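You operate a simulated robot arm through the tools that you are given. There is no shell and no other tool. Be economical: measure what you need, move in short steps, check, and stop when the job is done.

You run a simulated two-armed robot. Do the job below in one go: nothing can be reset, and whatever is moved stays where it is left.

Task
Wipe up the spill on the top of the drill bench with the red rag and put it back.

Only the result counts: the job must be done as asked and must still hold three seconds after the hand-in. Knocking over, shifting, dropping, spilling or breaking anything else fails it.

Robot
Two 7-joint arms with two-finger parallel grippers on one trunk, on a base that drives. Base frame: it is fixed to the floor where the robot stands at the start and does not move with it; the origin is under the middle of the robot, x ahead of it, y to its left, z up; the surface under the hand at the start is at about z = 0.903. Readings come in m, degrees, newtons and seconds.
The left shoulder is at the start at [0.07, 0.163, 1.27], the right one opposite. With the tool pointing down near the work surface each hand reaches from about 0.38 to 0.88 m from the robot's upright axis, wherever it stands, measured 20 degrees to its own side. Payload 3.43 kg a hand.
Tool frame (each hand has its own): the origin (TCP) lies between the finger pads and is the grasp point; the fingertips stand 0.034 m ahead of it; z points along the fingers, y is the line along which they close. Largest opening 0.128 m; finger width 0.024, thickness 0.012; the body of the gripper, 0.048 by 0.13 m, starts 0.096 m behind the TCP.
Orientation is told as [roll, pitch, yaw] about the base's x, y, z axes, in that order, counted from this pose: with the fingers straight down and closing along the base's y, the tool's x points along the base's -x, its y along +y and its z along -z.

Tools
- The arms move only by the tool nudge_tool. It takes "left_series", "right_series" or both (then of equal length, played together; a hand with none holds still); each is a list of rows, each a list of 7 numbers: the shift along the base's x, y, z in units of 30 mm (1.0 is 30 mm), then the turn, a rotation vector about the base's x, y, z in units of 8 degrees (1.0 is 8 degrees), then the opening in per cent of the stroke, from 0 (shut) to 100 (fully open). In form: [[dx, dy, dz, rx, ry, rz, jaw], ...]. A call has 1 to 8 rows; each row shifts and turns the commanded pose from where the row before left it. A call with a number of a shift or a turn outside -1 to 1 is refused whole. Rows are played at 5 a second. More than 0.05 m and 8.6 degrees between two rows, or a gripper value outside its range, and nothing of the call is played. Where a pose cannot be reached the arm comes as near as it can. A force on the tool above 40 N (or 10 N above the force at the start of the call, whichever is more), or a blocked arm, ends the call early, and 0.2 s more pass. The fingers move at their own pace (about 0.153 m/s each) and stop on an object; they squeeze with about 40 N. The grip force told is the motor's: it shows also when the fingers shut on nothing. Time passes only in rows, and 0.2 s behind the last, so rows that do not move let the fingers close. The reply holds the time, the measured pose of the TCP, the force on the tool along the base axes, the opening and the grip force, in the units named above and with some noise, with the torque about the TCP (base axes, N m) and any sound that the robot's microphone picked up.
- Cameras (640 x 400 px; columns grow to the right, rows downward): "scene" is now at [0.1322, -0.0128, 1.485]; the picture's right is [-0.14, -0.99, 0.00], its down [-0.68, 0.10, -0.73] and it looks along [0.72, -0.10, -0.68] (base axes); focal length 258 px, centre (320, 200). "left" rides on the left gripper at [0.076, 0.011, -0.16] in its tool frame; the picture's right is [-0.15, 0.99, 0.00], its down [-0.88, -0.13, -0.46] and it looks along [-0.45, -0.07, 0.89] (tool axes); focal length 234 px, centre (320, 200). "right" rides on the right gripper at [0.076, -0.011, -0.16] in its tool frame; the picture's right is [0.15, 0.99, 0.00], its down [-0.88, 0.13, -0.46] and it looks along [-0.45, 0.07, 0.89] (tool axes); focal length 234 px, centre (320, 200). There is no depth. A picture from a camera that has moved, and an enlarged one, comes with that camera's place and axes in the base frame and with its lens.
- snapshot(camera): a new picture of that camera. The clock stands still meanwhile.
- slide_trunk(by): slides the trunk up (or, below 0, down) by that many m; the arms and the scene camera ride with it, the base frame stays. It gives what a move gives, with no picture.
- roll_base(legs): drives the robot by 1 to 6 legs, each [ahead, left, turn to the left] in m, m and degrees, along the robot's own axes; the way and the turn of a leg run together, so that a leg with both is an arc; at most 1.5 m and 180 degrees a leg. The arms and the cameras ride along, it lands a little off, and it stops where it bumps. It gives what a move gives.
- aim_head(pan, tilt): turns the head with the scene camera to pan (to the left, within 86 degrees either way) and tilt (down, from -29 to 69), counted from straight ahead of the robot. It gives what a move gives.
- zoom(camera, box): a new picture of the part [left, top, right, bottom] of that camera's present view, enlarged. The clock stands still meanwhile.
- job_done(): hands the job in; it is judged then, once.

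Work in short steps. Places have to be worked out from the pictures, the camera data and where the tool is seen: move nearer, look again, correct. Check each grasp and each placing, and mend what went wrong. You have 120 turns and 92 pictures in all, those below and enlarged ones among them. Open the grippers and draw the arms clear of the work before you hand the job in, unless the task says otherwise; then end with one line.

The tools are called after "Request:" by a JSON object that holds its "fn" and its "kwargs". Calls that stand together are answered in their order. nudge_tool: Moves the arms, as the interface text tells. Its arguments: {"type":"object","properties":{"left_series":{"type":"array"},"right_series":{"type":"array"}},"required":[]} The other tools are called the same way: slide_trunk (by) slides the trunk up or down; roll_base (legs) drives the base; aim_head (pan, tilt) turns the head that bears the scene camera; snapshot (camera) takes a picture; zoom (camera, box) takes an enlarged picture of a part of a camera's view; job_done () hands the job in.

At the start:

```text
time_s: 0.0
left_tcp_pos: [0.4217, 0.1295, 1.1356]
left_ee_rot: [0.0, 0.0, 0.0]
left_wrist_force: [0.6, 0.5, -0.1]
left_wrist_torque: [0.01, 0.01, 0.02]
left_width: 0.1281
left_gripper_force: 0.0
right_tcp_pos: [0.4772, -0.3661, 1.1903]
right_ee_rot: [-0.1, 0.0, 0.0]
right_wrist_force: [-0.4, 0.2, -0.3]
right_wrist_torque: [0.04, 0.02, 0.01]
right_width: 0.1281
right_gripper_force: 0.1
trunk travel left (down, up): [-0.75, 0.19]
robot x, y, heading: [0.003, -0.0003, 0.3]
head pan, tilt: [-8.0, 43.2]
```

scene: 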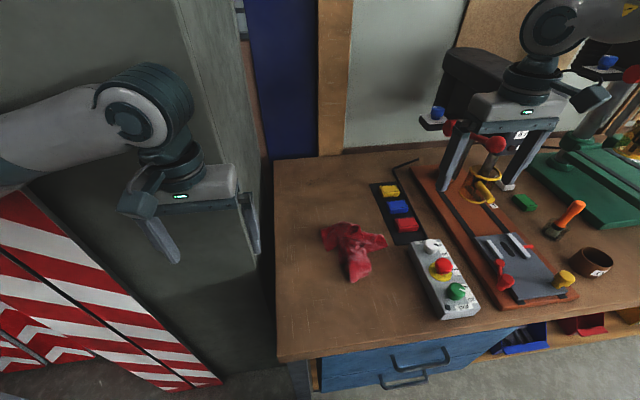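
right: 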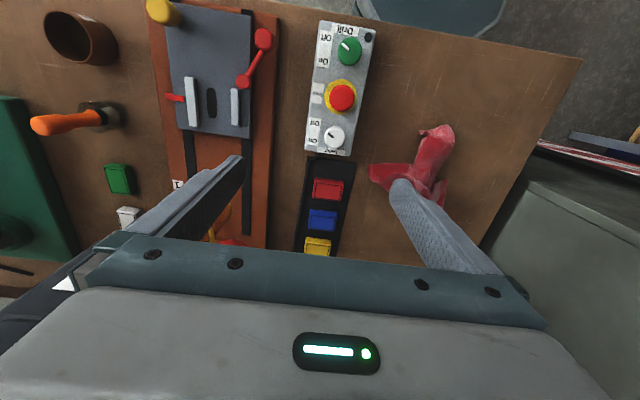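
left: 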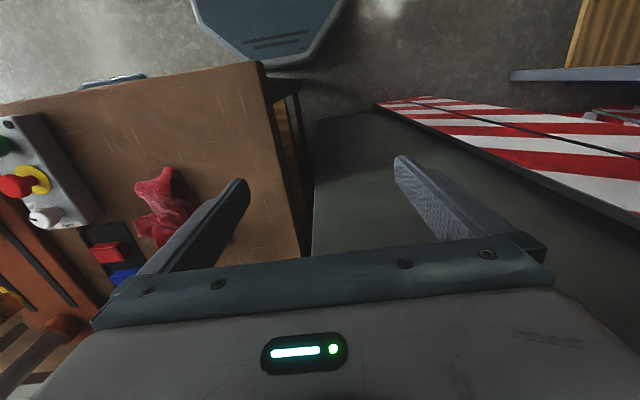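

The rag lies on the bench near the scene pixel (352,245); no spill seen yet. I pan the head right to look at the rest of the bench.

Request:
{"fn": "zoom", "kwargs": {"camera": "scene", "box": [260, 140, 500, 340]}}

Request:
{"fn": "aim_head", "kwargs": {"pan": -40, "tilt": 43}}

Request:
{"fn": "snapshot", "kwargs": {"camera": "scene"}}

```text
2.00 times, centred on (380, 240) of scene
camera zoom: at [0.1322, -0.0128, 1.485], right [-0.14, -0.99, 0.0], down [-0.68, 0.1, -0.73], along [0.72, -0.1, -0.68], focal length 517 px, centre (200, 120)
```

zoom: 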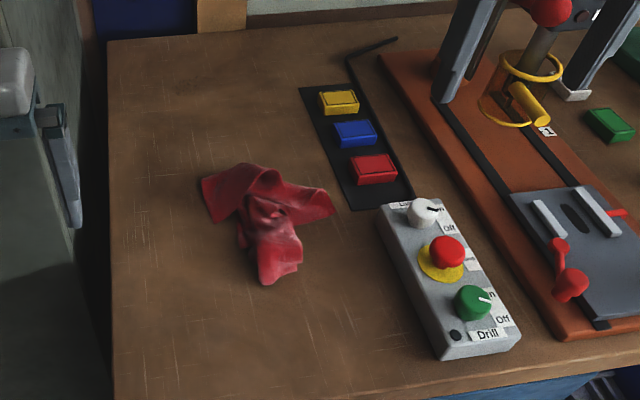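

```text
time_s: 1.0
left_tcp_pos: [0.4217, 0.1296, 1.134]
left_ee_rot: [0.0, 0.1, 0.1]
left_wrist_force: [0.2, -0.2, -0.2]
left_wrist_torque: [0.0, 0.06, 0.0]
left_width: 0.1282
left_gripper_force: 0.0
right_tcp_pos: [0.4778, -0.3662, 1.1893]
right_ee_rot: [0.2, -0.1, 0.0]
right_wrist_force: [0.4, -0.1, 0.2]
right_wrist_torque: [0.01, 0.01, 0.0]
right_width: 0.1276
right_gripper_force: 0.1
trunk travel left (down, up): [-0.75, 0.19]
robot x, y, heading: [-0.003, 0.0003, 0.0]
head pan, tilt: [-40.0, 43.0]
```

```text
87 pictures are left
camera scene: at [0.1138, -0.0545, 1.4852], right [-0.64, -0.77, 0.0], down [-0.52, 0.44, -0.73], along [0.56, -0.47, -0.68], focal length 258 px, centre (320, 200)
```

scene: 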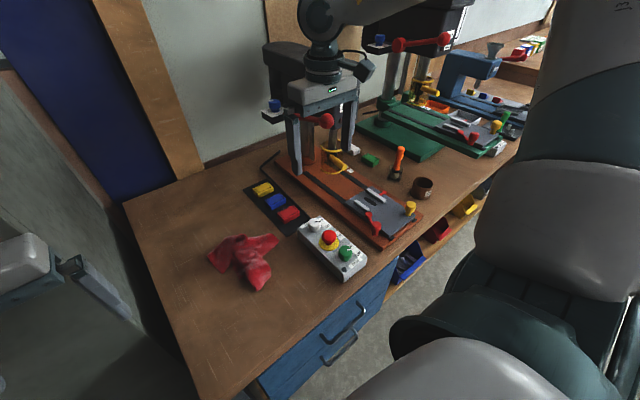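

No spill visible yet; I zoom into the far part of the bench and around the orange drill.

Request:
{"fn": "zoom", "kwargs": {"camera": "scene", "box": [330, 20, 560, 220]}}

Request:
{"fn": "zoom", "kwargs": {"camera": "scene", "box": [120, 170, 360, 390]}}

```text
2.00 times, centred on (445, 120) of scene
camera zoom: at [0.1138, -0.0545, 1.4852], right [-0.64, -0.77, 0.0], down [-0.52, 0.44, -0.73], along [0.56, -0.47, -0.68], focal length 517 px, centre (70, 360)
```

zoom: 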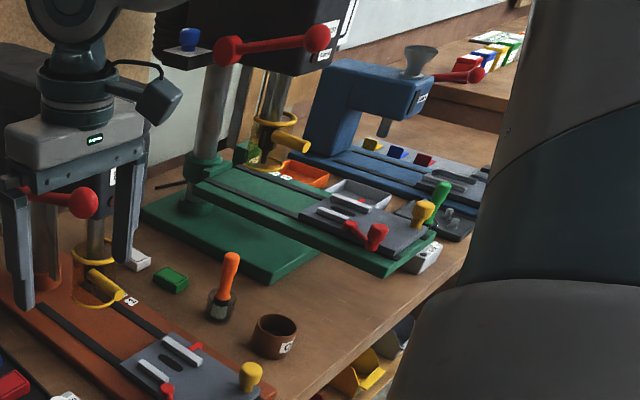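

```text
1.82 times, centred on (240, 280) of scene
camera zoom: at [0.1138, -0.0545, 1.4852], right [-0.64, -0.77, 0.0], down [-0.52, 0.44, -0.73], along [0.56, -0.47, -0.68], focal length 470 px, centre (466, 54)
```

zoom: 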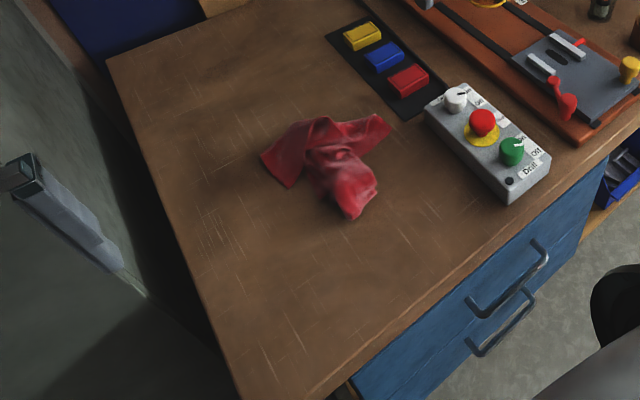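

No spill yet. I pan further right and also tilt differently to see the far end of the bench and the floor.

Request:
{"fn": "aim_head", "kwargs": {"pan": -75, "tilt": 25}}

Request:
{"fn": "snapshot", "kwargs": {"camera": "scene"}}

Request:
{"fn": "snapshot", "kwargs": {"camera": "right"}}

```text
time_s: 2.0
left_tcp_pos: [0.4222, 0.1297, 1.1351]
left_ee_rot: [0.0, 0.1, 0.0]
left_wrist_force: [-0.2, 0.2, -0.1]
left_wrist_torque: [0.02, 0.01, -0.01]
left_width: 0.1279
left_gripper_force: 0.1
right_tcp_pos: [0.4774, -0.3653, 1.191]
right_ee_rot: [0.0, 0.0, 0.0]
right_wrist_force: [0.5, -0.4, 0.0]
right_wrist_torque: [0.02, 0.0, 0.02]
right_width: 0.1278
right_gripper_force: 0.0
trunk travel left (down, up): [-0.75, 0.19]
robot x, y, heading: [0.0009, -0.002, 0.0]
head pan, tilt: [-75.0, 25.0]
```

```text
84 pictures are left
camera scene: at [0.0742, -0.0902, 1.5129], right [-0.97, -0.26, 0.0], down [-0.11, 0.41, -0.91], along [0.24, -0.88, -0.42], focal length 258 px, centre (320, 200)
```

scene: 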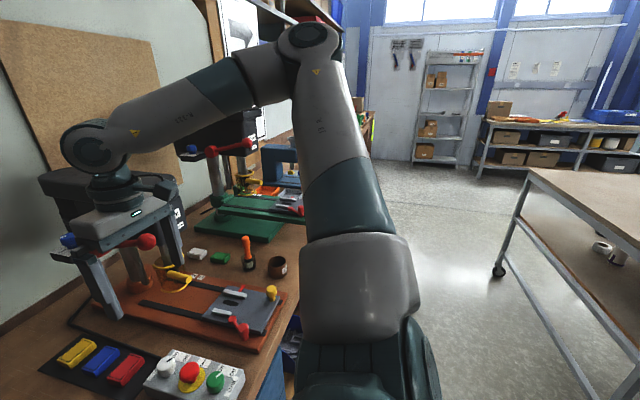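

```text
83 pictures are left
camera right: at [0.4012, -0.3772, 1.3495], right [-0.15, 0.99, 0.0], down [0.88, 0.13, 0.46], along [0.45, 0.07, -0.89], focal length 234 px, centre (320, 200)
```

right: 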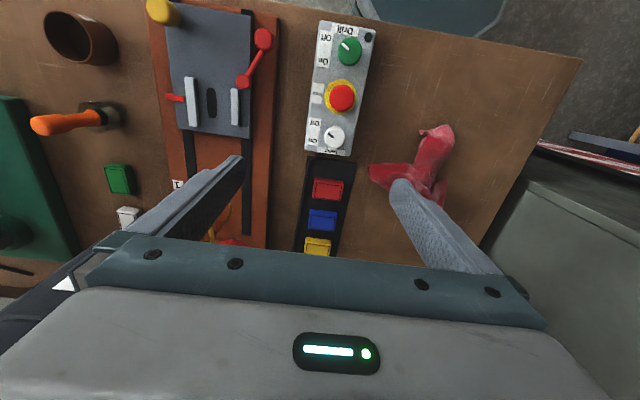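

I still need to find the spill; I zoom closely into the wood around the rag with the wrist cameras.

Request:
{"fn": "zoom", "kwargs": {"camera": "right", "box": [340, 20, 580, 250]}}

Request:
{"fn": "zoom", "kwargs": {"camera": "left", "box": [0, 50, 310, 270]}}

Request:
{"fn": "zoom", "kwargs": {"camera": "right", "box": [0, 0, 260, 230]}}

```text
1.74 times, centred on (460, 135) of right
camera zoom: at [0.4012, -0.3772, 1.3495], right [-0.15, 0.99, 0.0], down [0.88, 0.13, 0.46], along [0.45, 0.07, -0.89], focal length 407 px, centre (76, 313)
```

zoom: 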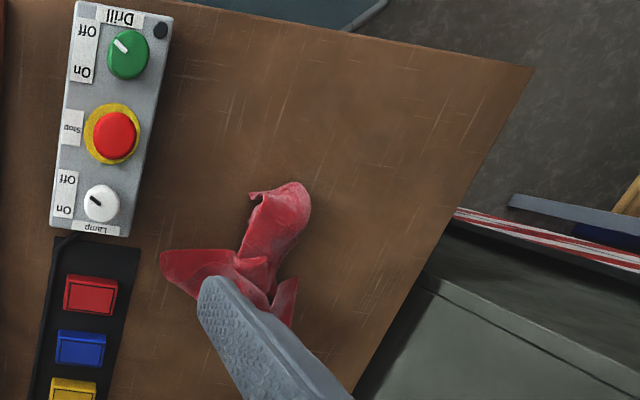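

```text
1.82 times, centred on (155, 160) of left
camera zoom: at [0.3458, 0.1408, 1.2956], right [0.15, 0.99, 0.0], down [0.88, -0.13, 0.46], along [0.45, -0.07, -0.89], focal length 426 px, centre (620, 273)
```

zoom: 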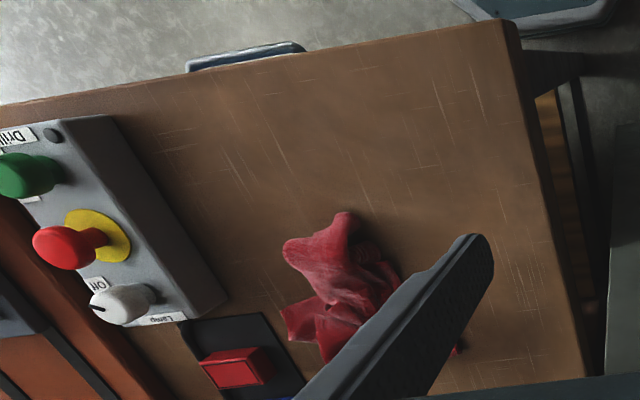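

```text
1.74 times, centred on (130, 115) of right
camera zoom: at [0.4012, -0.3772, 1.3495], right [-0.15, 0.99, 0.0], down [0.88, 0.13, 0.46], along [0.45, 0.07, -0.89], focal length 407 px, centre (650, 348)
```

zoom: 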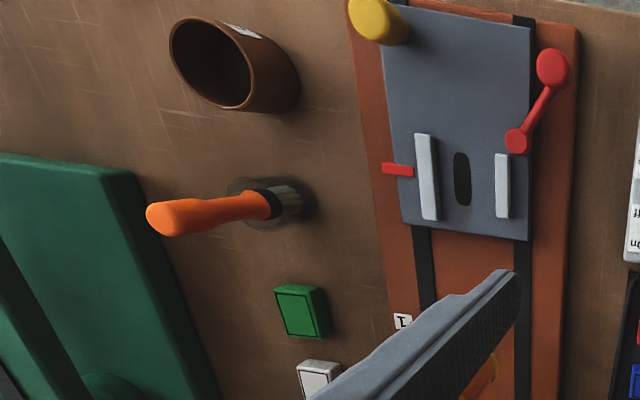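

No spill near the rag; the part of the bench past the green drill is hidden. Before driving I check the floor on the right and left.

Request:
{"fn": "aim_head", "kwargs": {"pan": -86, "tilt": 55}}

Request:
{"fn": "snapshot", "kwargs": {"camera": "scene"}}

Request:
{"fn": "aim_head", "kwargs": {"pan": 80, "tilt": 40}}

Request:
{"fn": "snapshot", "kwargs": {"camera": "scene"}}

```text
time_s: 2.9
left_tcp_pos: [0.4217, 0.1285, 1.1353]
left_ee_rot: [0.0, 0.0, 0.0]
left_wrist_force: [0.1, 0.1, -0.7]
left_wrist_torque: [-0.02, 0.03, -0.02]
left_width: 0.128
left_gripper_force: 0.1
right_tcp_pos: [0.4769, -0.3658, 1.1892]
right_ee_rot: [0.0, 0.0, -0.1]
right_wrist_force: [-0.1, 0.0, 0.1]
right_wrist_torque: [0.01, -0.02, 0.03]
right_width: 0.1281
right_gripper_force: 0.1
trunk travel left (down, up): [-0.75, 0.19]
robot x, y, heading: [-0.0023, -0.0023, 0.1]
head pan, tilt: [-85.9, 55.0]
```

```text
79 pictures are left
camera scene: at [0.0553, -0.0732, 1.469], right [-1.0, -0.07, 0.0], down [-0.06, 0.82, -0.57], along [0.04, -0.57, -0.82], focal length 258 px, centre (320, 200)
```

scene: 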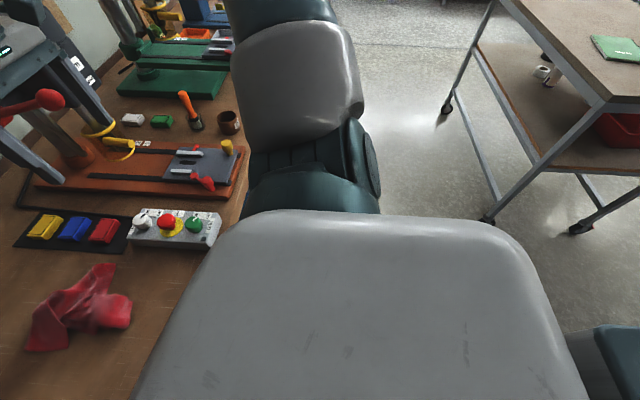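

```text
time_s: 5.5
left_tcp_pos: [0.4219, 0.1309, 1.135]
left_ee_rot: [0.0, -0.1, 0.0]
left_wrist_force: [0.3, -0.1, -0.5]
left_wrist_torque: [0.0, 0.03, 0.02]
left_width: 0.128
left_gripper_force: 0.1
right_tcp_pos: [0.4769, -0.365, 1.1898]
right_ee_rot: [0.0, 0.0, 0.0]
right_wrist_force: [0.6, -0.3, 1.0]
right_wrist_torque: [-0.03, 0.02, 0.03]
right_width: 0.128
right_gripper_force: 0.0
trunk travel left (down, up): [-0.75, 0.19]
robot x, y, heading: [-0.0017, -0.003, 0.3]
head pan, tilt: [80.0, 40.0]
```

```text
78 pictures are left
camera scene: at [0.065, 0.0824, 1.4896], right [0.98, -0.17, 0.0], down [-0.11, -0.63, -0.77], along [0.13, 0.75, -0.64], focal length 258 px, centre (320, 200)
```

scene: 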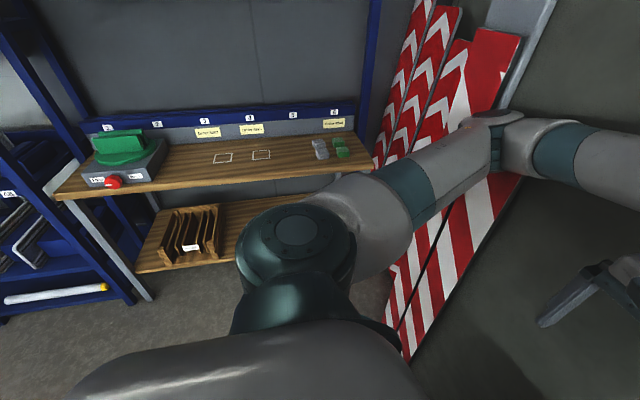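

The floor to the right is free (side table is at about x<-0.95). I back off 0.25 m, then go right 0.75 m to see the rest of the bench.

Request:
{"fn": "roll_base", "kwargs": {"legs": [[-0.25, 0, 0], [0, -0.75, 0]]}}

Request:
{"fn": "aim_head", "kwargs": {"pan": -10, "tilt": 38}}

Request:
{"fn": "snapshot", "kwargs": {"camera": "scene"}}

Request:
{"fn": "snapshot", "kwargs": {"camera": "right"}}

```text
time_s: 11.0
left_tcp_pos: [0.1801, -0.6181, 1.1346]
left_ee_rot: [0.0, -0.1, 1.0]
left_wrist_force: [-0.3, 0.5, 0.4]
left_wrist_torque: [0.01, -0.03, -0.01]
left_width: 0.1279
left_gripper_force: 0.0
right_tcp_pos: [0.243, -1.1127, 1.1902]
right_ee_rot: [0.0, 0.1, 1.0]
right_wrist_force: [-0.3, 0.3, -0.2]
right_wrist_torque: [-0.03, 0.01, 0.02]
right_width: 0.128
right_gripper_force: 0.0
trunk travel left (down, up): [-0.75, 0.19]
robot x, y, heading: [-0.2377, -0.7581, 0.7]
head pan, tilt: [80.0, 40.0]
```

```text
time_s: 12.6
left_tcp_pos: [0.1794, -0.6196, 1.1339]
left_ee_rot: [0.0, 0.1, 1.0]
left_wrist_force: [0.3, -0.2, -0.5]
left_wrist_torque: [0.03, -0.02, -0.01]
left_width: 0.1281
left_gripper_force: 0.1
right_tcp_pos: [0.2435, -1.1144, 1.1889]
right_ee_rot: [0.0, 0.0, 0.9]
right_wrist_force: [-0.2, -0.4, 0.5]
right_wrist_torque: [0.0, 0.01, -0.01]
right_width: 0.128
right_gripper_force: 0.1
trunk travel left (down, up): [-0.75, 0.19]
robot x, y, heading: [-0.2403, -0.7586, 1.0]
head pan, tilt: [-10.0, 38.0]
```

```text
77 pictures are left
camera scene: at [-0.1044, -0.7703, 1.4926], right [-0.16, -0.99, 0.0], down [-0.61, 0.1, -0.79], along [0.78, -0.12, -0.62], focal length 258 px, centre (320, 200)
```

scene: 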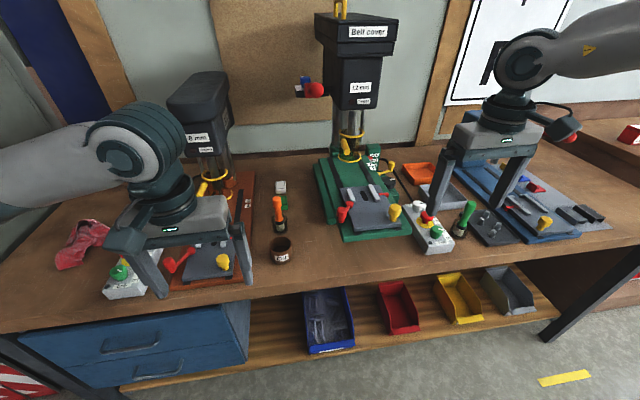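

```text
76 pictures are left
camera right: at [0.1676, -1.1267, 1.3496], right [-0.16, 0.99, 0.0], down [0.88, 0.15, 0.46], along [0.45, 0.08, -0.89], focal length 234 px, centre (320, 200)
```

right: 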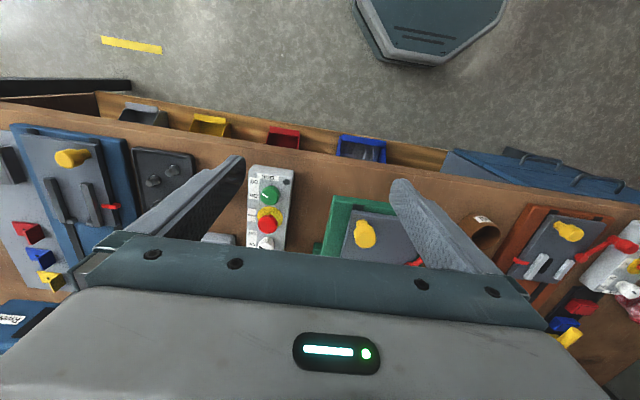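

The whole bench is in view now. I zoom in on its parts to find the spill.

Request:
{"fn": "zoom", "kwargs": {"camera": "scene", "box": [230, 150, 440, 290]}}

Request:
{"fn": "zoom", "kwargs": {"camera": "scene", "box": [400, 120, 640, 280]}}

Request:
{"fn": "zoom", "kwargs": {"camera": "scene", "box": [0, 160, 240, 340]}}

```text
2.86 times, centred on (335, 220) of scene
camera zoom: at [-0.1044, -0.7703, 1.4926], right [-0.16, -0.99, 0.0], down [-0.61, 0.1, -0.79], along [0.78, -0.12, -0.62], focal length 738 px, centre (277, 143)
```

zoom: 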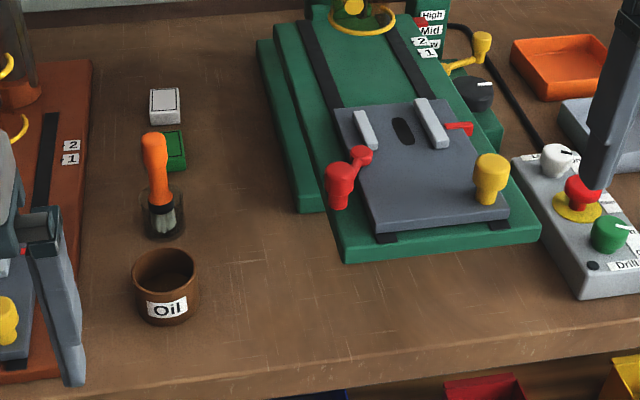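

```text
2.50 times, centred on (520, 200) of scene
camera zoom: at [-0.1044, -0.7703, 1.4926], right [-0.16, -0.99, 0.0], down [-0.61, 0.1, -0.79], along [0.78, -0.12, -0.62], focal length 646 px, centre (-180, 200)
```

zoom: 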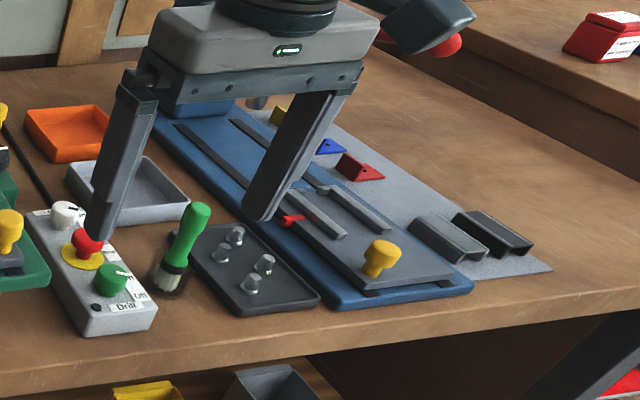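

```text
2.22 times, centred on (120, 250) of scene
camera zoom: at [-0.1044, -0.7703, 1.4926], right [-0.16, -0.99, 0.0], down [-0.61, 0.1, -0.79], along [0.78, -0.12, -0.62], focal length 574 px, centre (764, 89)
```

zoom: 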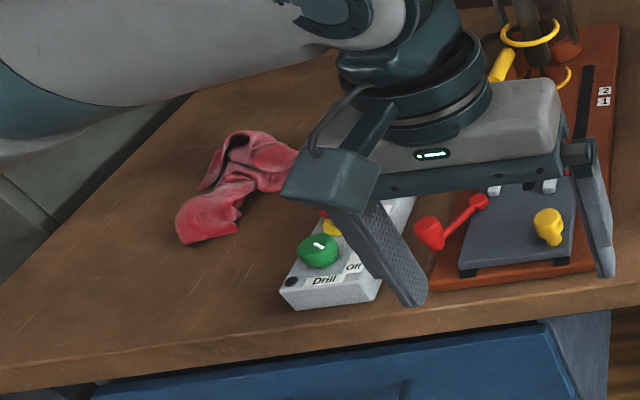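

Still nothing that is clearly a spill. I look at the right end and back edge from here.

Request:
{"fn": "aim_head", "kwargs": {"pan": -45, "tilt": 35}}

Request:
{"fn": "snapshot", "kwargs": {"camera": "scene"}}

Request:
{"fn": "aim_head", "kwargs": {"pan": 40, "tilt": 30}}

Request:
{"fn": "snapshot", "kwargs": {"camera": "scene"}}

```text
time_s: 13.6
left_tcp_pos: [0.1795, -0.6192, 1.1342]
left_ee_rot: [-0.1, 0.0, 1.0]
left_wrist_force: [-0.3, -0.7, 0.2]
left_wrist_torque: [0.01, 0.04, -0.01]
left_width: 0.1281
left_gripper_force: 0.0
right_tcp_pos: [0.2434, -1.1146, 1.189]
right_ee_rot: [-0.1, 0.0, 1.0]
right_wrist_force: [0.2, 0.0, -0.2]
right_wrist_torque: [-0.03, -0.01, -0.01]
right_width: 0.1276
right_gripper_force: 0.2
trunk travel left (down, up): [-0.75, 0.19]
robot x, y, heading: [-0.2375, -0.7553, 0.9]
head pan, tilt: [-45.0, 35.0]
```

```text
72 pictures are left
camera scene: at [-0.1263, -0.818, 1.4972], right [-0.69, -0.72, 0.0], down [-0.41, 0.4, -0.82], along [0.59, -0.57, -0.57], focal length 258 px, centre (320, 200)
```

scene: 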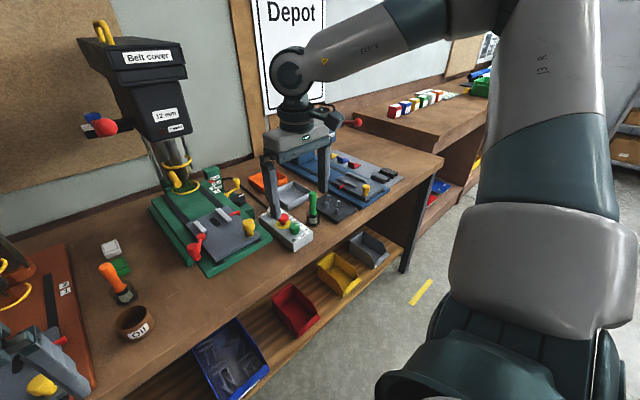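

```text
time_s: 15.2
left_tcp_pos: [0.1814, -0.619, 1.135]
left_ee_rot: [0.0, 0.0, 1.1]
left_wrist_force: [0.1, 0.6, 1.2]
left_wrist_torque: [-0.01, 0.02, 0.0]
left_width: 0.1279
left_gripper_force: 0.0
right_tcp_pos: [0.2435, -1.1136, 1.19]
right_ee_rot: [0.0, -0.1, 1.1]
right_wrist_force: [-0.8, -0.9, 0.4]
right_wrist_torque: [-0.01, -0.01, 0.0]
right_width: 0.1281
right_gripper_force: 0.0
trunk travel left (down, up): [-0.75, 0.19]
robot x, y, heading: [-0.2382, -0.7582, 0.9]
head pan, tilt: [40.0, 30.0]
```

```text
71 pictures are left
camera scene: at [-0.1213, -0.6977, 1.505], right [0.66, -0.76, 0.0], down [-0.38, -0.33, -0.87], along [0.65, 0.57, -0.5], focal length 258 px, centre (320, 200)
```

scene: 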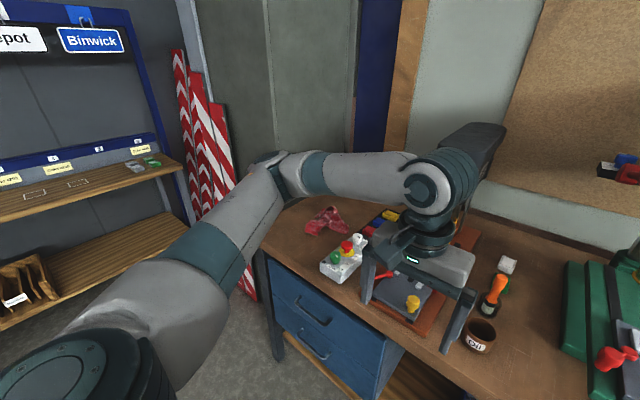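

I zoom into the bare left part of the bench at this grazing angle, where gloss would show.

Request:
{"fn": "zoom", "kwargs": {"camera": "scene", "box": [250, 180, 410, 300]}}

Request:
{"fn": "zoom", "kwargs": {"camera": "scene", "box": [440, 200, 640, 380]}}

```text
3.33 times, centred on (330, 240) of scene
camera zoom: at [-0.1213, -0.6977, 1.505], right [0.66, -0.76, 0.0], down [-0.38, -0.33, -0.87], along [0.65, 0.57, -0.5], focal length 861 px, centre (287, 67)
```

zoom: 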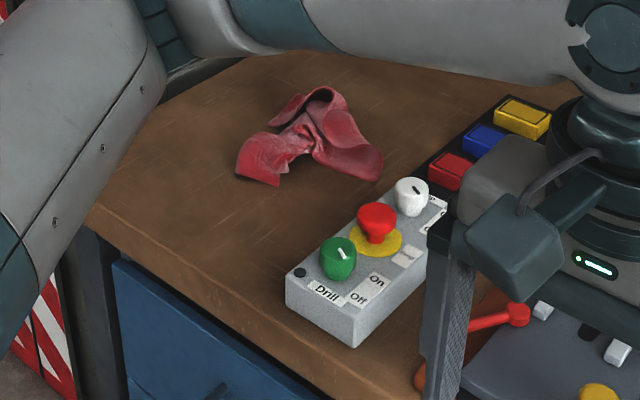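

```text
2.22 times, centred on (540, 290) of scene
camera zoom: at [-0.1213, -0.6977, 1.505], right [0.66, -0.76, 0.0], down [-0.38, -0.33, -0.87], along [0.65, 0.57, -0.5], focal length 574 px, centre (-169, 0)
```

zoom: 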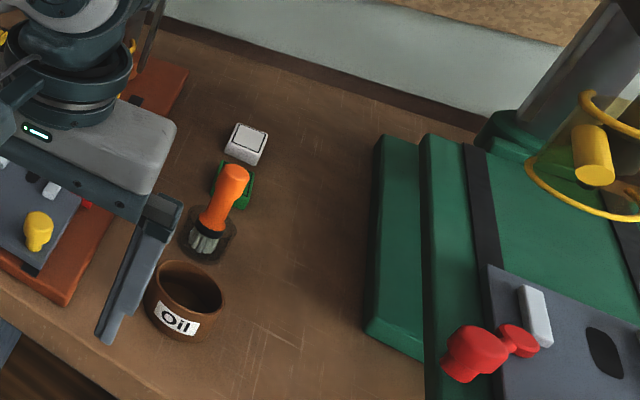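

Nothing between the two first drills. I drive further right to look round the blue drill and the bench's right end.

Request:
{"fn": "roll_base", "kwargs": {"legs": [[0, -0.75, 0]]}}

Request:
{"fn": "aim_head", "kwargs": {"pan": 15, "tilt": 38}}

Request:
{"fn": "snapshot", "kwargs": {"camera": "scene"}}

Request:
{"fn": "snapshot", "kwargs": {"camera": "left"}}

```text
time_s: 19.3
left_tcp_pos: [0.1945, -1.3703, 1.1348]
left_ee_rot: [-0.1, 0.1, 1.5]
left_wrist_force: [0.3, 0.0, -0.1]
left_wrist_torque: [0.03, -0.01, -0.01]
left_width: 0.1278
left_gripper_force: 0.0
right_tcp_pos: [0.2627, -1.8637, 1.1905]
right_ee_rot: [0.0, 0.0, 1.6]
right_wrist_force: [0.9, -0.4, 0.8]
right_wrist_torque: [-0.02, 0.02, 0.0]
right_width: 0.128
right_gripper_force: 0.0
trunk travel left (down, up): [-0.75, 0.19]
robot x, y, heading: [-0.2272, -1.5138, 1.7]
head pan, tilt: [40.0, 30.0]
```

```text
time_s: 20.2
left_tcp_pos: [0.1942, -1.3692, 1.1353]
left_ee_rot: [0.0, 0.0, 1.6]
left_wrist_force: [0.6, 0.0, 0.3]
left_wrist_torque: [0.0, -0.02, 0.02]
left_width: 0.1279
left_gripper_force: 0.1
right_tcp_pos: [0.2624, -1.864, 1.1899]
right_ee_rot: [0.0, -0.1, 1.6]
right_wrist_force: [0.2, -0.8, 0.6]
right_wrist_torque: [0.0, -0.05, 0.0]
right_width: 0.128
right_gripper_force: 0.0
trunk travel left (down, up): [-0.75, 0.19]
robot x, y, heading: [-0.2216, -1.5086, 1.6]
head pan, tilt: [15.0, 38.0]
```

```text
68 pictures are left
camera scene: at [-0.091, -1.4859, 1.4926], right [0.28, -0.96, 0.0], down [-0.59, -0.17, -0.79], along [0.76, 0.22, -0.62], focal length 258 px, centre (320, 200)
```

scene: 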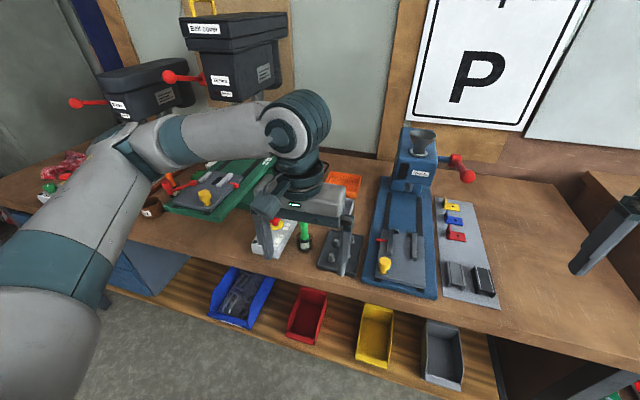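

```text
67 pictures are left
camera left: at [0.1181, -1.3609, 1.2956], right [0.12, 0.99, 0.0], down [0.88, -0.11, 0.46], along [0.45, -0.06, -0.89], focal length 234 px, centre (320, 200)
```

left: 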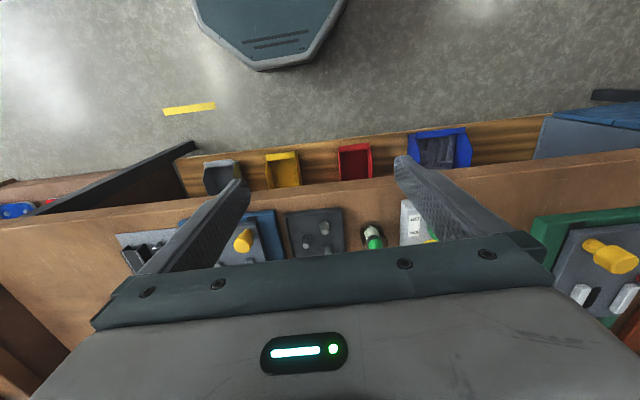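

The right end comes into view; I zoom into it.

Request:
{"fn": "zoom", "kwargs": {"camera": "scene", "box": [410, 150, 640, 350]}}

Request:
{"fn": "zoom", "kwargs": {"camera": "scene", "box": [230, 130, 430, 300]}}

```text
2.00 times, centred on (525, 250) of scene
camera zoom: at [-0.091, -1.4859, 1.4926], right [0.28, -0.96, 0.0], down [-0.59, -0.17, -0.79], along [0.76, 0.22, -0.62], focal length 517 px, centre (-90, 100)
```

zoom: 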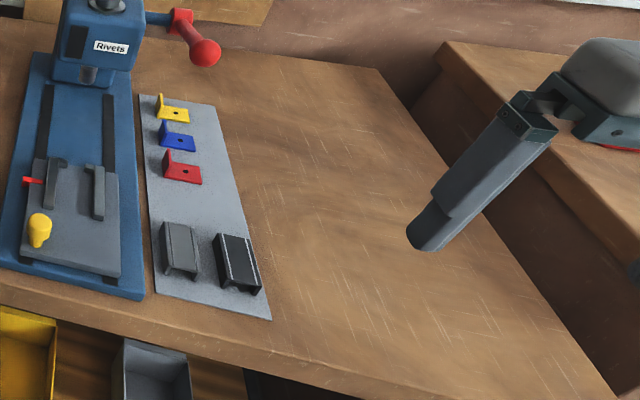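

```text
2.35 times, centred on (330, 215) of scene
camera zoom: at [-0.091, -1.4859, 1.4926], right [0.28, -0.96, 0.0], down [-0.59, -0.17, -0.79], along [0.76, 0.22, -0.62], focal length 608 px, centre (296, 165)
```

zoom: 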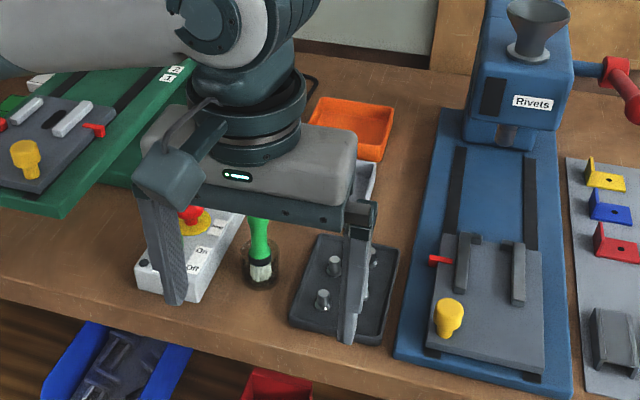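

The right end is clean too. So the spill must be faint or near the rag; I drive back to the left, squared up, to inspect that area closely.

Request:
{"fn": "roll_base", "kwargs": {"legs": [[0, 0.75, -1.6], [0, 0.73, 0]]}}

Request:
{"fn": "aim_head", "kwargs": {"pan": 0, "tilt": 35}}

Request:
{"fn": "snapshot", "kwargs": {"camera": "scene"}}

```text
time_s: 27.7
left_tcp_pos: [0.188, 0.0756, 1.1341]
left_ee_rot: [0.0, 0.0, -0.4]
left_wrist_force: [0.2, -0.2, -0.5]
left_wrist_torque: [-0.02, 0.02, 0.0]
left_width: 0.1279
left_gripper_force: 0.1
right_tcp_pos: [0.2389, -0.4202, 1.1901]
right_ee_rot: [0.1, -0.1, -0.4]
right_wrist_force: [-1.1, 0.7, -0.9]
right_wrist_torque: [0.0, -0.01, 0.0]
right_width: 0.128
right_gripper_force: 0.1
trunk travel left (down, up): [-0.75, 0.19]
robot x, y, heading: [-0.2343, -0.0485, -0.4]
head pan, tilt: [15.0, 38.0]
```

```text
time_s: 28.5
left_tcp_pos: [0.1866, 0.0764, 1.1345]
left_ee_rot: [0.0, 0.0, -0.4]
left_wrist_force: [0.3, 0.4, 0.1]
left_wrist_torque: [0.01, -0.06, -0.01]
left_width: 0.128
left_gripper_force: 0.0
right_tcp_pos: [0.2385, -0.4191, 1.191]
right_ee_rot: [-0.1, 0.0, -0.4]
right_wrist_force: [-0.4, 0.5, 0.5]
right_wrist_torque: [-0.01, 0.0, 0.01]
right_width: 0.1281
right_gripper_force: 0.0
trunk travel left (down, up): [-0.75, 0.19]
robot x, y, heading: [-0.2333, -0.0501, -0.4]
head pan, tilt: [0.0, 35.0]
```

```text
64 pictures are left
camera scene: at [-0.0972, -0.0524, 1.4972], right [-0.01, -1.0, 0.0], down [-0.57, 0.0, -0.82], along [0.82, -0.01, -0.57], focal length 258 px, centre (320, 200)
```

scene: 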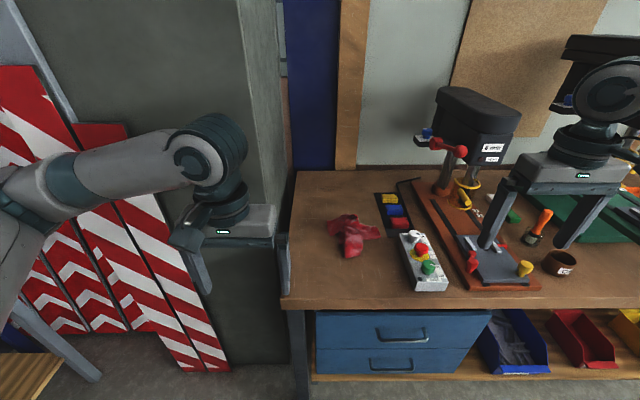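

Clear view now; I enlarge the left part of the bench top strongly.

Request:
{"fn": "zoom", "kwargs": {"camera": "scene", "box": [285, 165, 405, 315]}}

Request:
{"fn": "zoom", "kwargs": {"camera": "scene", "box": [325, 205, 389, 261]}}

Request:
{"fn": "zoom", "kwargs": {"camera": "scene", "box": [400, 170, 520, 310]}}

```text
2.67 times, centred on (345, 240) of scene
camera zoom: at [-0.0972, -0.0524, 1.4972], right [-0.01, -1.0, 0.0], down [-0.57, 0.0, -0.82], along [0.82, -0.01, -0.57], focal length 689 px, centre (253, 93)
```

zoom: 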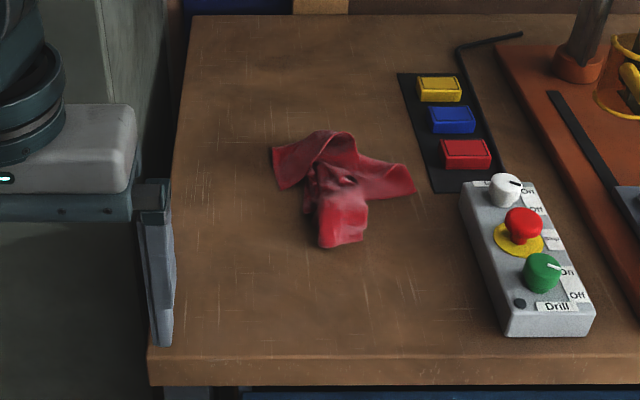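

```text
7.14 times, centred on (357, 233) of scene
camera zoom: at [-0.0972, -0.0524, 1.4972], right [-0.01, -1.0, 0.0], down [-0.57, 0.0, -0.82], along [0.82, -0.01, -0.57], focal length 1846 px, centre (56, -36)
```

zoom: 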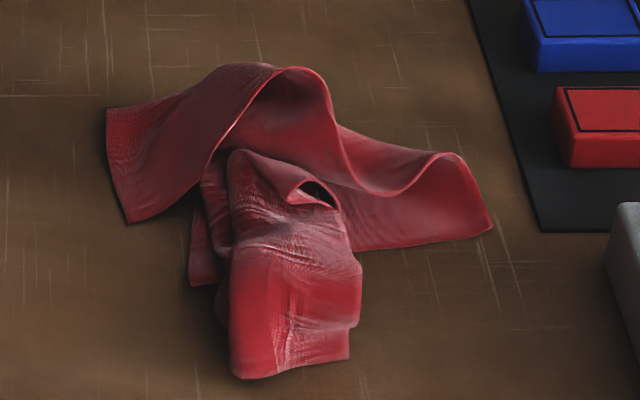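

```text
2.86 times, centred on (460, 240) of scene
camera zoom: at [-0.0972, -0.0524, 1.4972], right [-0.01, -1.0, 0.0], down [-0.57, 0.0, -0.82], along [0.82, -0.01, -0.57], focal length 738 px, centre (-80, 86)
```

zoom: 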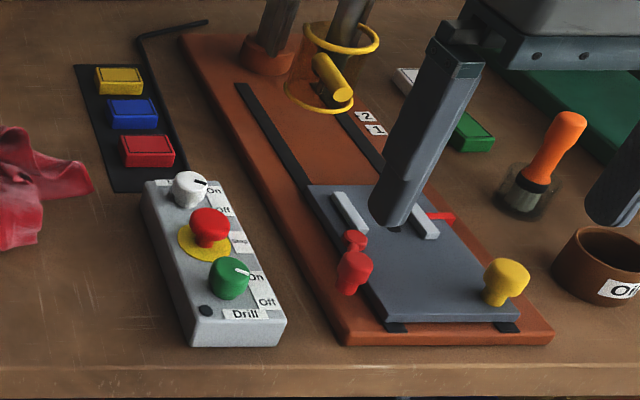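

This part is clean. I raise the trunk for a steeper view and go back to look at the spots hidden so far, behind the green drill and near the trays.

Request:
{"fn": "slide_trunk", "kwargs": {"by": 0.19}}

Request:
{"fn": "roll_base", "kwargs": {"legs": [[0, -1.0, 0.4]]}}

Request:
{"fn": "aim_head", "kwargs": {"pan": -5, "tilt": 38}}

Request:
{"fn": "snapshot", "kwargs": {"camera": "scene"}}

```text
time_s: 30.6
left_tcp_pos: [0.1879, 0.0766, 1.3252]
left_ee_rot: [0.0, 0.0, -0.4]
left_wrist_force: [-0.5, -0.2, 0.2]
left_wrist_torque: [0.02, 0.01, -0.02]
left_width: 0.128
left_gripper_force: 0.1
right_tcp_pos: [0.2391, -0.4198, 1.3799]
right_ee_rot: [0.0, 0.0, -0.4]
right_wrist_force: [-0.3, 0.0, -0.1]
right_wrist_torque: [-0.01, 0.01, 0.03]
right_width: 0.1279
right_gripper_force: 0.1
trunk travel left (down, up): [-0.94, 0.0]
robot x, y, heading: [-0.2366, -0.05, -0.2]
head pan, tilt: [0.0, 35.0]
```

```text
time_s: 35.8
left_tcp_pos: [0.1867, -0.9248, 1.3251]
left_ee_rot: [0.0, 0.0, 0.5]
left_wrist_force: [-0.1, 0.0, -1.2]
left_wrist_torque: [0.0, -0.03, 0.03]
left_width: 0.1279
left_gripper_force: 0.0
right_tcp_pos: [0.2472, -1.4192, 1.3807]
right_ee_rot: [0.1, 0.0, 0.6]
right_wrist_force: [0.8, 0.1, 0.0]
right_wrist_torque: [-0.02, -0.03, -0.04]
right_width: 0.128
right_gripper_force: 0.1
trunk travel left (down, up): [-0.94, 0.0]
robot x, y, heading: [-0.2351, -1.0614, 0.7]
head pan, tilt: [0.0, 35.0]
```

```text
time_s: 36.5
left_tcp_pos: [0.1864, -0.9251, 1.3241]
left_ee_rot: [0.0, -0.1, 0.7]
left_wrist_force: [0.1, -0.1, 1.1]
left_wrist_torque: [0.02, -0.01, 0.01]
left_width: 0.1279
left_gripper_force: 0.2
right_tcp_pos: [0.2468, -1.4205, 1.38]
right_ee_rot: [0.0, -0.1, 0.5]
right_wrist_force: [-0.4, 0.3, 0.6]
right_wrist_torque: [-0.01, -0.02, -0.01]
right_width: 0.1279
right_gripper_force: 0.1
trunk travel left (down, up): [-0.94, 0.0]
robot x, y, heading: [-0.2348, -1.0624, 0.7]
head pan, tilt: [-5.0, 38.0]
```

```text
60 pictures are left
camera scene: at [-0.0972, -1.0676, 1.6826], right [-0.08, -1.0, 0.0], down [-0.61, 0.05, -0.79], along [0.79, -0.06, -0.62], focal length 258 px, centre (320, 200)
```

scene: 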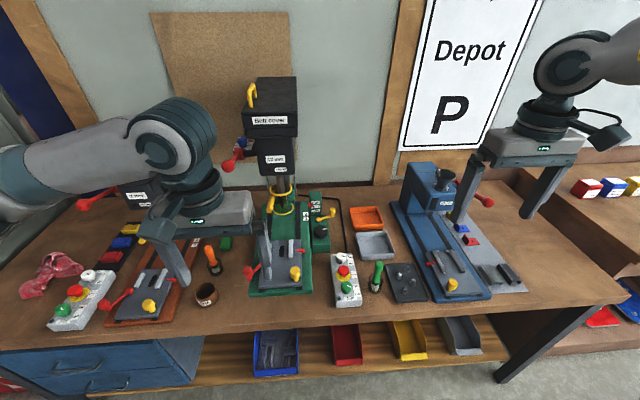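

I enlarge the middle rear and the right end from this higher viewpoint.

Request:
{"fn": "zoom", "kwargs": {"camera": "scene", "box": [290, 170, 430, 310]}}

Request:
{"fn": "zoom", "kwargs": {"camera": "scene", "box": [450, 160, 640, 310]}}

Request:
{"fn": "zoom", "kwargs": {"camera": "scene", "box": [180, 180, 280, 330]}}

```text
2.86 times, centred on (360, 240) of scene
camera zoom: at [-0.0972, -1.0676, 1.6826], right [-0.08, -1.0, 0.0], down [-0.61, 0.05, -0.79], along [0.79, -0.06, -0.62], focal length 738 px, centre (206, 86)
```

zoom: 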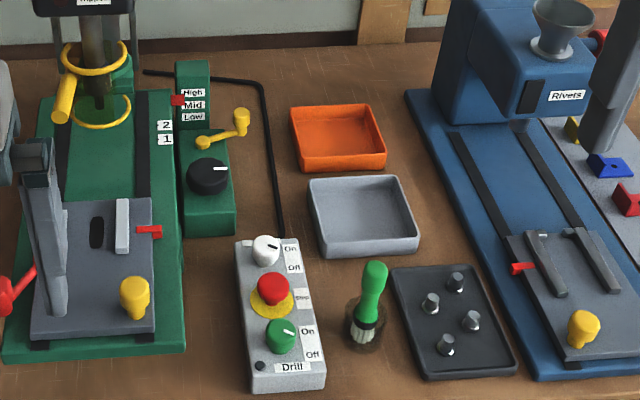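

```text
2.67 times, centred on (545, 235) of scene
camera zoom: at [-0.0972, -1.0676, 1.6826], right [-0.08, -1.0, 0.0], down [-0.61, 0.05, -0.79], along [0.79, -0.06, -0.62], focal length 689 px, centre (-280, 107)
```

zoom: 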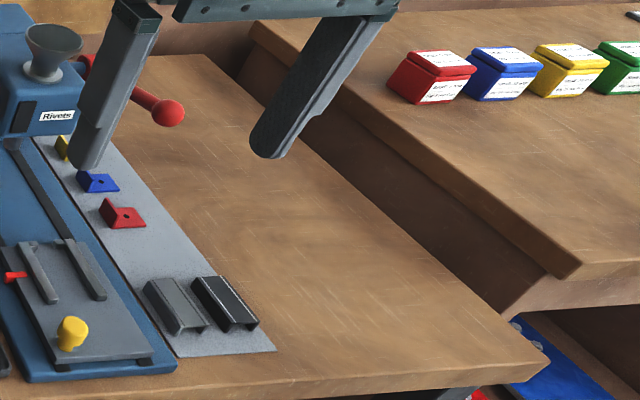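

```text
2.67 times, centred on (230, 255) of scene
camera zoom: at [-0.0972, -1.0676, 1.6826], right [-0.08, -1.0, 0.0], down [-0.61, 0.05, -0.79], along [0.79, -0.06, -0.62], focal length 689 px, centre (560, 53)
```

zoom: 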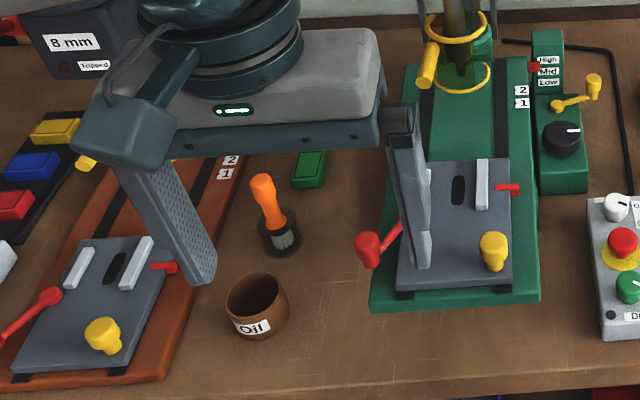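

The bench in front of the green drill shows soft streaks like a reflection; I zoom into that and into other bare parts more closely.

Request:
{"fn": "zoom", "kwargs": {"camera": "scene", "box": [230, 280, 340, 330]}}

Request:
{"fn": "zoom", "kwargs": {"camera": "scene", "box": [200, 230, 260, 310]}}

Request:
{"fn": "snapshot", "kwargs": {"camera": "left"}}

```text
5.82 times, centred on (285, 305) of scene
camera zoom: at [-0.0972, -1.0676, 1.6826], right [-0.08, -1.0, 0.0], down [-0.61, 0.05, -0.79], along [0.79, -0.06, -0.62], focal length 1503 px, centre (524, -411)
```

zoom: 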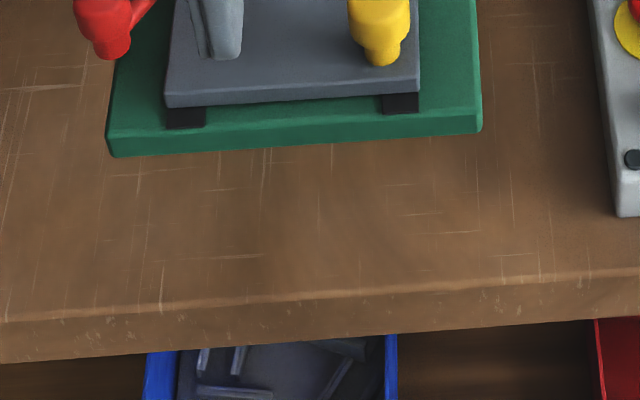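

```text
5.00 times, centred on (230, 270) of scene
camera zoom: at [-0.0972, -1.0676, 1.6826], right [-0.08, -1.0, 0.0], down [-0.61, 0.05, -0.79], along [0.79, -0.06, -0.62], focal length 1292 px, centre (770, -150)
```

zoom: 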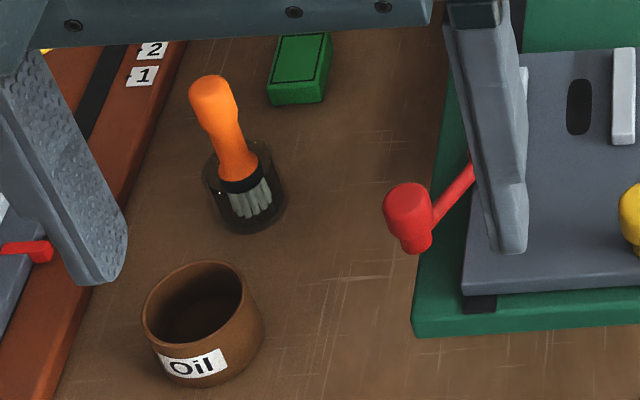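

```text
54 pictures are left
camera left: at [0.1108, -0.9159, 1.4856], right [0.14, 0.99, 0.0], down [0.88, -0.12, 0.46], along [0.45, -0.06, -0.89], focal length 234 px, centre (320, 200)
```

left: 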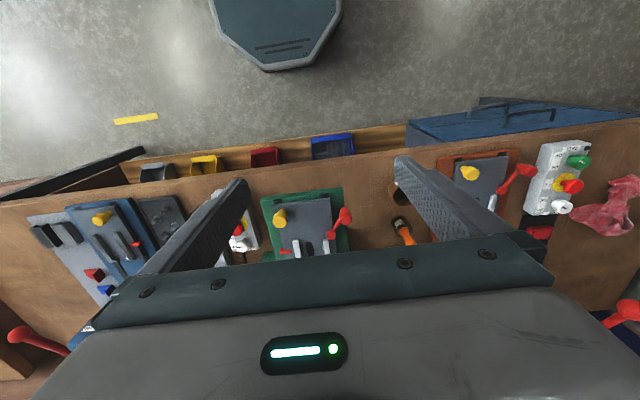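

The visible bench top looks clean, so I survey the neighbouring bench and the room in case another bench is meant.

Request:
{"fn": "aim_head", "kwargs": {"pan": -60, "tilt": 15}}

Request:
{"fn": "snapshot", "kwargs": {"camera": "scene"}}

Request:
{"fn": "roll_base", "kwargs": {"legs": [[-0.1, 0, 0], [0, 0, -180]]}}

Request:
{"fn": "aim_head", "kwargs": {"pan": 0, "tilt": 25}}

Request:
{"fn": "snapshot", "kwargs": {"camera": "scene"}}

```text
time_s: 37.7
left_tcp_pos: [0.1868, -0.9246, 1.3248]
left_ee_rot: [0.0, -0.1, 0.6]
left_wrist_force: [0.6, 0.0, -0.8]
left_wrist_torque: [0.0, -0.03, 0.01]
left_width: 0.1278
left_gripper_force: 0.0
right_tcp_pos: [0.2491, -1.4214, 1.3794]
right_ee_rot: [0.0, 0.0, 0.6]
right_wrist_force: [-0.2, -0.3, 0.3]
right_wrist_torque: [-0.01, 0.0, 0.0]
right_width: 0.1279
right_gripper_force: 0.1
trunk travel left (down, up): [-0.94, 0.0]
robot x, y, heading: [-0.237, -1.0589, 0.5]
head pan, tilt: [-60.0, 15.0]
```

```text
53 pictures are left
camera scene: at [-0.1356, -1.1417, 1.7192], right [-0.86, -0.51, 0.0], down [-0.13, 0.22, -0.97], along [0.49, -0.83, -0.26], focal length 258 px, centre (320, 200)
```

scene: 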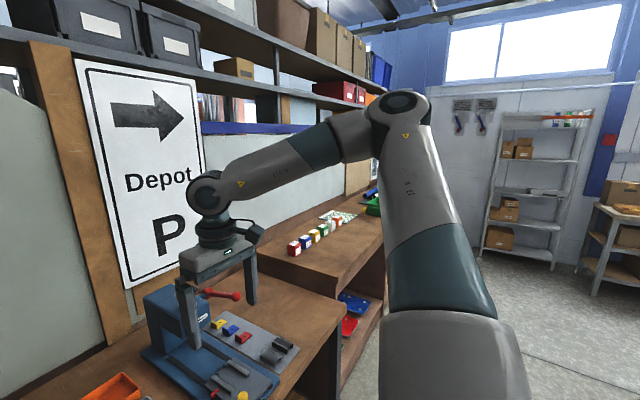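

```text
time_s: 46.2
left_tcp_pos: [-0.7505, -1.2008, 1.3247]
left_ee_rot: [0.1, 0.1, -178.8]
left_wrist_force: [1.4, 0.3, -0.5]
left_wrist_torque: [0.0, 0.01, 0.01]
left_width: 0.1278
left_gripper_force: 0.0
right_tcp_pos: [-0.8174, -0.7072, 1.38]
right_ee_rot: [0.0, 0.0, -178.7]
right_wrist_force: [0.6, -0.1, -0.7]
right_wrist_torque: [0.01, 0.0, -0.01]
right_width: 0.128
right_gripper_force: 0.1
trunk travel left (down, up): [-0.94, 0.0]
robot x, y, heading: [-0.3337, -1.0629, -178.7]
head pan, tilt: [-60.0, 15.0]
```

```text
time_s: 47.5
left_tcp_pos: [-0.7518, -1.2013, 1.3242]
left_ee_rot: [0.0, 0.0, -178.7]
left_wrist_force: [-0.8, -0.3, 0.1]
left_wrist_torque: [0.0, 0.01, 0.01]
left_width: 0.128
left_gripper_force: 0.0
right_tcp_pos: [-0.818, -0.7073, 1.3794]
right_ee_rot: [0.2, 0.0, -178.8]
right_wrist_force: [-0.7, 0.1, 1.2]
right_wrist_torque: [0.02, 0.02, 0.0]
right_width: 0.1279
right_gripper_force: 0.1
trunk travel left (down, up): [-0.94, 0.0]
robot x, y, heading: [-0.3314, -1.06, -178.8]
head pan, tilt: [0.0, 25.0]
```

```text
52 pictures are left
camera scene: at [-0.4752, -1.0662, 1.703], right [-0.02, 1.0, 0.0], down [0.42, 0.01, -0.91], along [-0.91, -0.02, -0.42], focal length 258 px, centre (320, 200)
```

scene: 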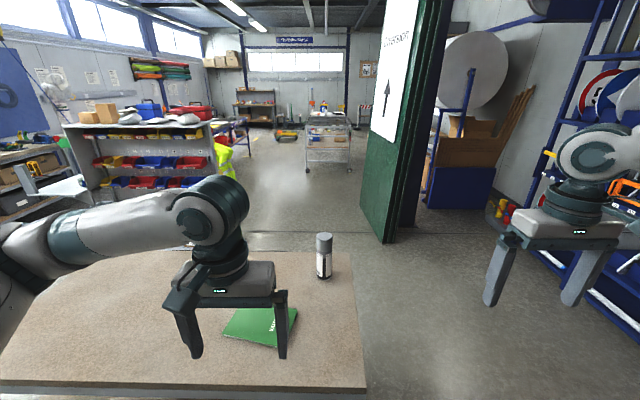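

No other drill bench around; the side table is clean as well. I turn back and look from lower down, since a thin liquid shows best at a grazing angle.

Request:
{"fn": "roll_base", "kwargs": {"legs": [[0, 0, 178.8]]}}

Request:
{"fn": "slide_trunk", "kwargs": {"by": -0.4}}

Request:
{"fn": "aim_head", "kwargs": {"pan": 0, "tilt": 18}}

Request:
{"fn": "snapshot", "kwargs": {"camera": "scene"}}

```text
time_s: 55.2
left_tcp_pos: [0.0836, -0.916, 1.3251]
left_ee_rot: [0.0, 0.0, 2.3]
left_wrist_force: [-0.6, -1.2, -0.3]
left_wrist_torque: [0.04, 0.03, -0.01]
left_width: 0.1279
left_gripper_force: 0.1
right_tcp_pos: [0.1587, -1.4083, 1.3803]
right_ee_rot: [0.2, 0.1, 2.2]
right_wrist_force: [-0.1, -0.8, 0.6]
right_wrist_torque: [0.02, -0.03, -0.01]
right_width: 0.1282
right_gripper_force: 0.1
trunk travel left (down, up): [-0.94, 0.0]
robot x, y, heading: [-0.329, -1.0647, 2.1]
head pan, tilt: [0.0, 25.0]
```

```text
time_s: 59.1
left_tcp_pos: [0.0831, -0.9156, 0.9246]
left_ee_rot: [0.0, 0.0, 2.3]
left_wrist_force: [0.5, -0.1, 1.5]
left_wrist_torque: [-0.01, -0.02, 0.01]
left_width: 0.128
left_gripper_force: 0.1
right_tcp_pos: [0.158, -1.4085, 0.9815]
right_ee_rot: [0.1, 0.1, 2.4]
right_wrist_force: [0.3, -1.3, 0.0]
right_wrist_torque: [-0.01, 0.03, 0.0]
right_width: 0.128
right_gripper_force: 0.1
trunk travel left (down, up): [-0.54, 0.4]
robot x, y, heading: [-0.3377, -1.0599, 2.2]
head pan, tilt: [0.0, 25.0]
```

```text
time_s: 59.8
left_tcp_pos: [0.0842, -0.9157, 0.9237]
left_ee_rot: [0.1, 0.0, 2.2]
left_wrist_force: [0.1, -0.2, -0.5]
left_wrist_torque: [0.01, 0.0, 0.01]
left_width: 0.1279
left_gripper_force: 0.0
right_tcp_pos: [0.1577, -1.4085, 0.9798]
right_ee_rot: [0.2, -0.1, 2.4]
right_wrist_force: [0.1, -0.1, 0.4]
right_wrist_torque: [0.02, 0.02, 0.03]
right_width: 0.1282
right_gripper_force: 0.1
trunk travel left (down, up): [-0.54, 0.4]
robot x, y, heading: [-0.3332, -1.0593, 2.3]
head pan, tilt: [0.0, 18.0]
```

```text
51 pictures are left
camera scene: at [-0.1892, -1.0575, 1.3143], right [0.04, -1.0, 0.0], down [-0.31, -0.01, -0.95], along [0.95, 0.04, -0.31], focal length 258 px, centre (320, 200)
```

scene: 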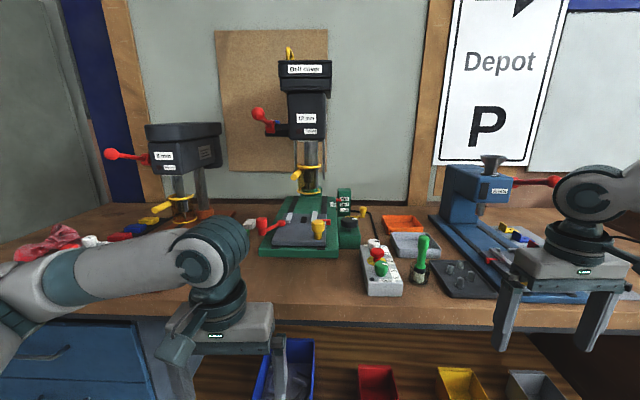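

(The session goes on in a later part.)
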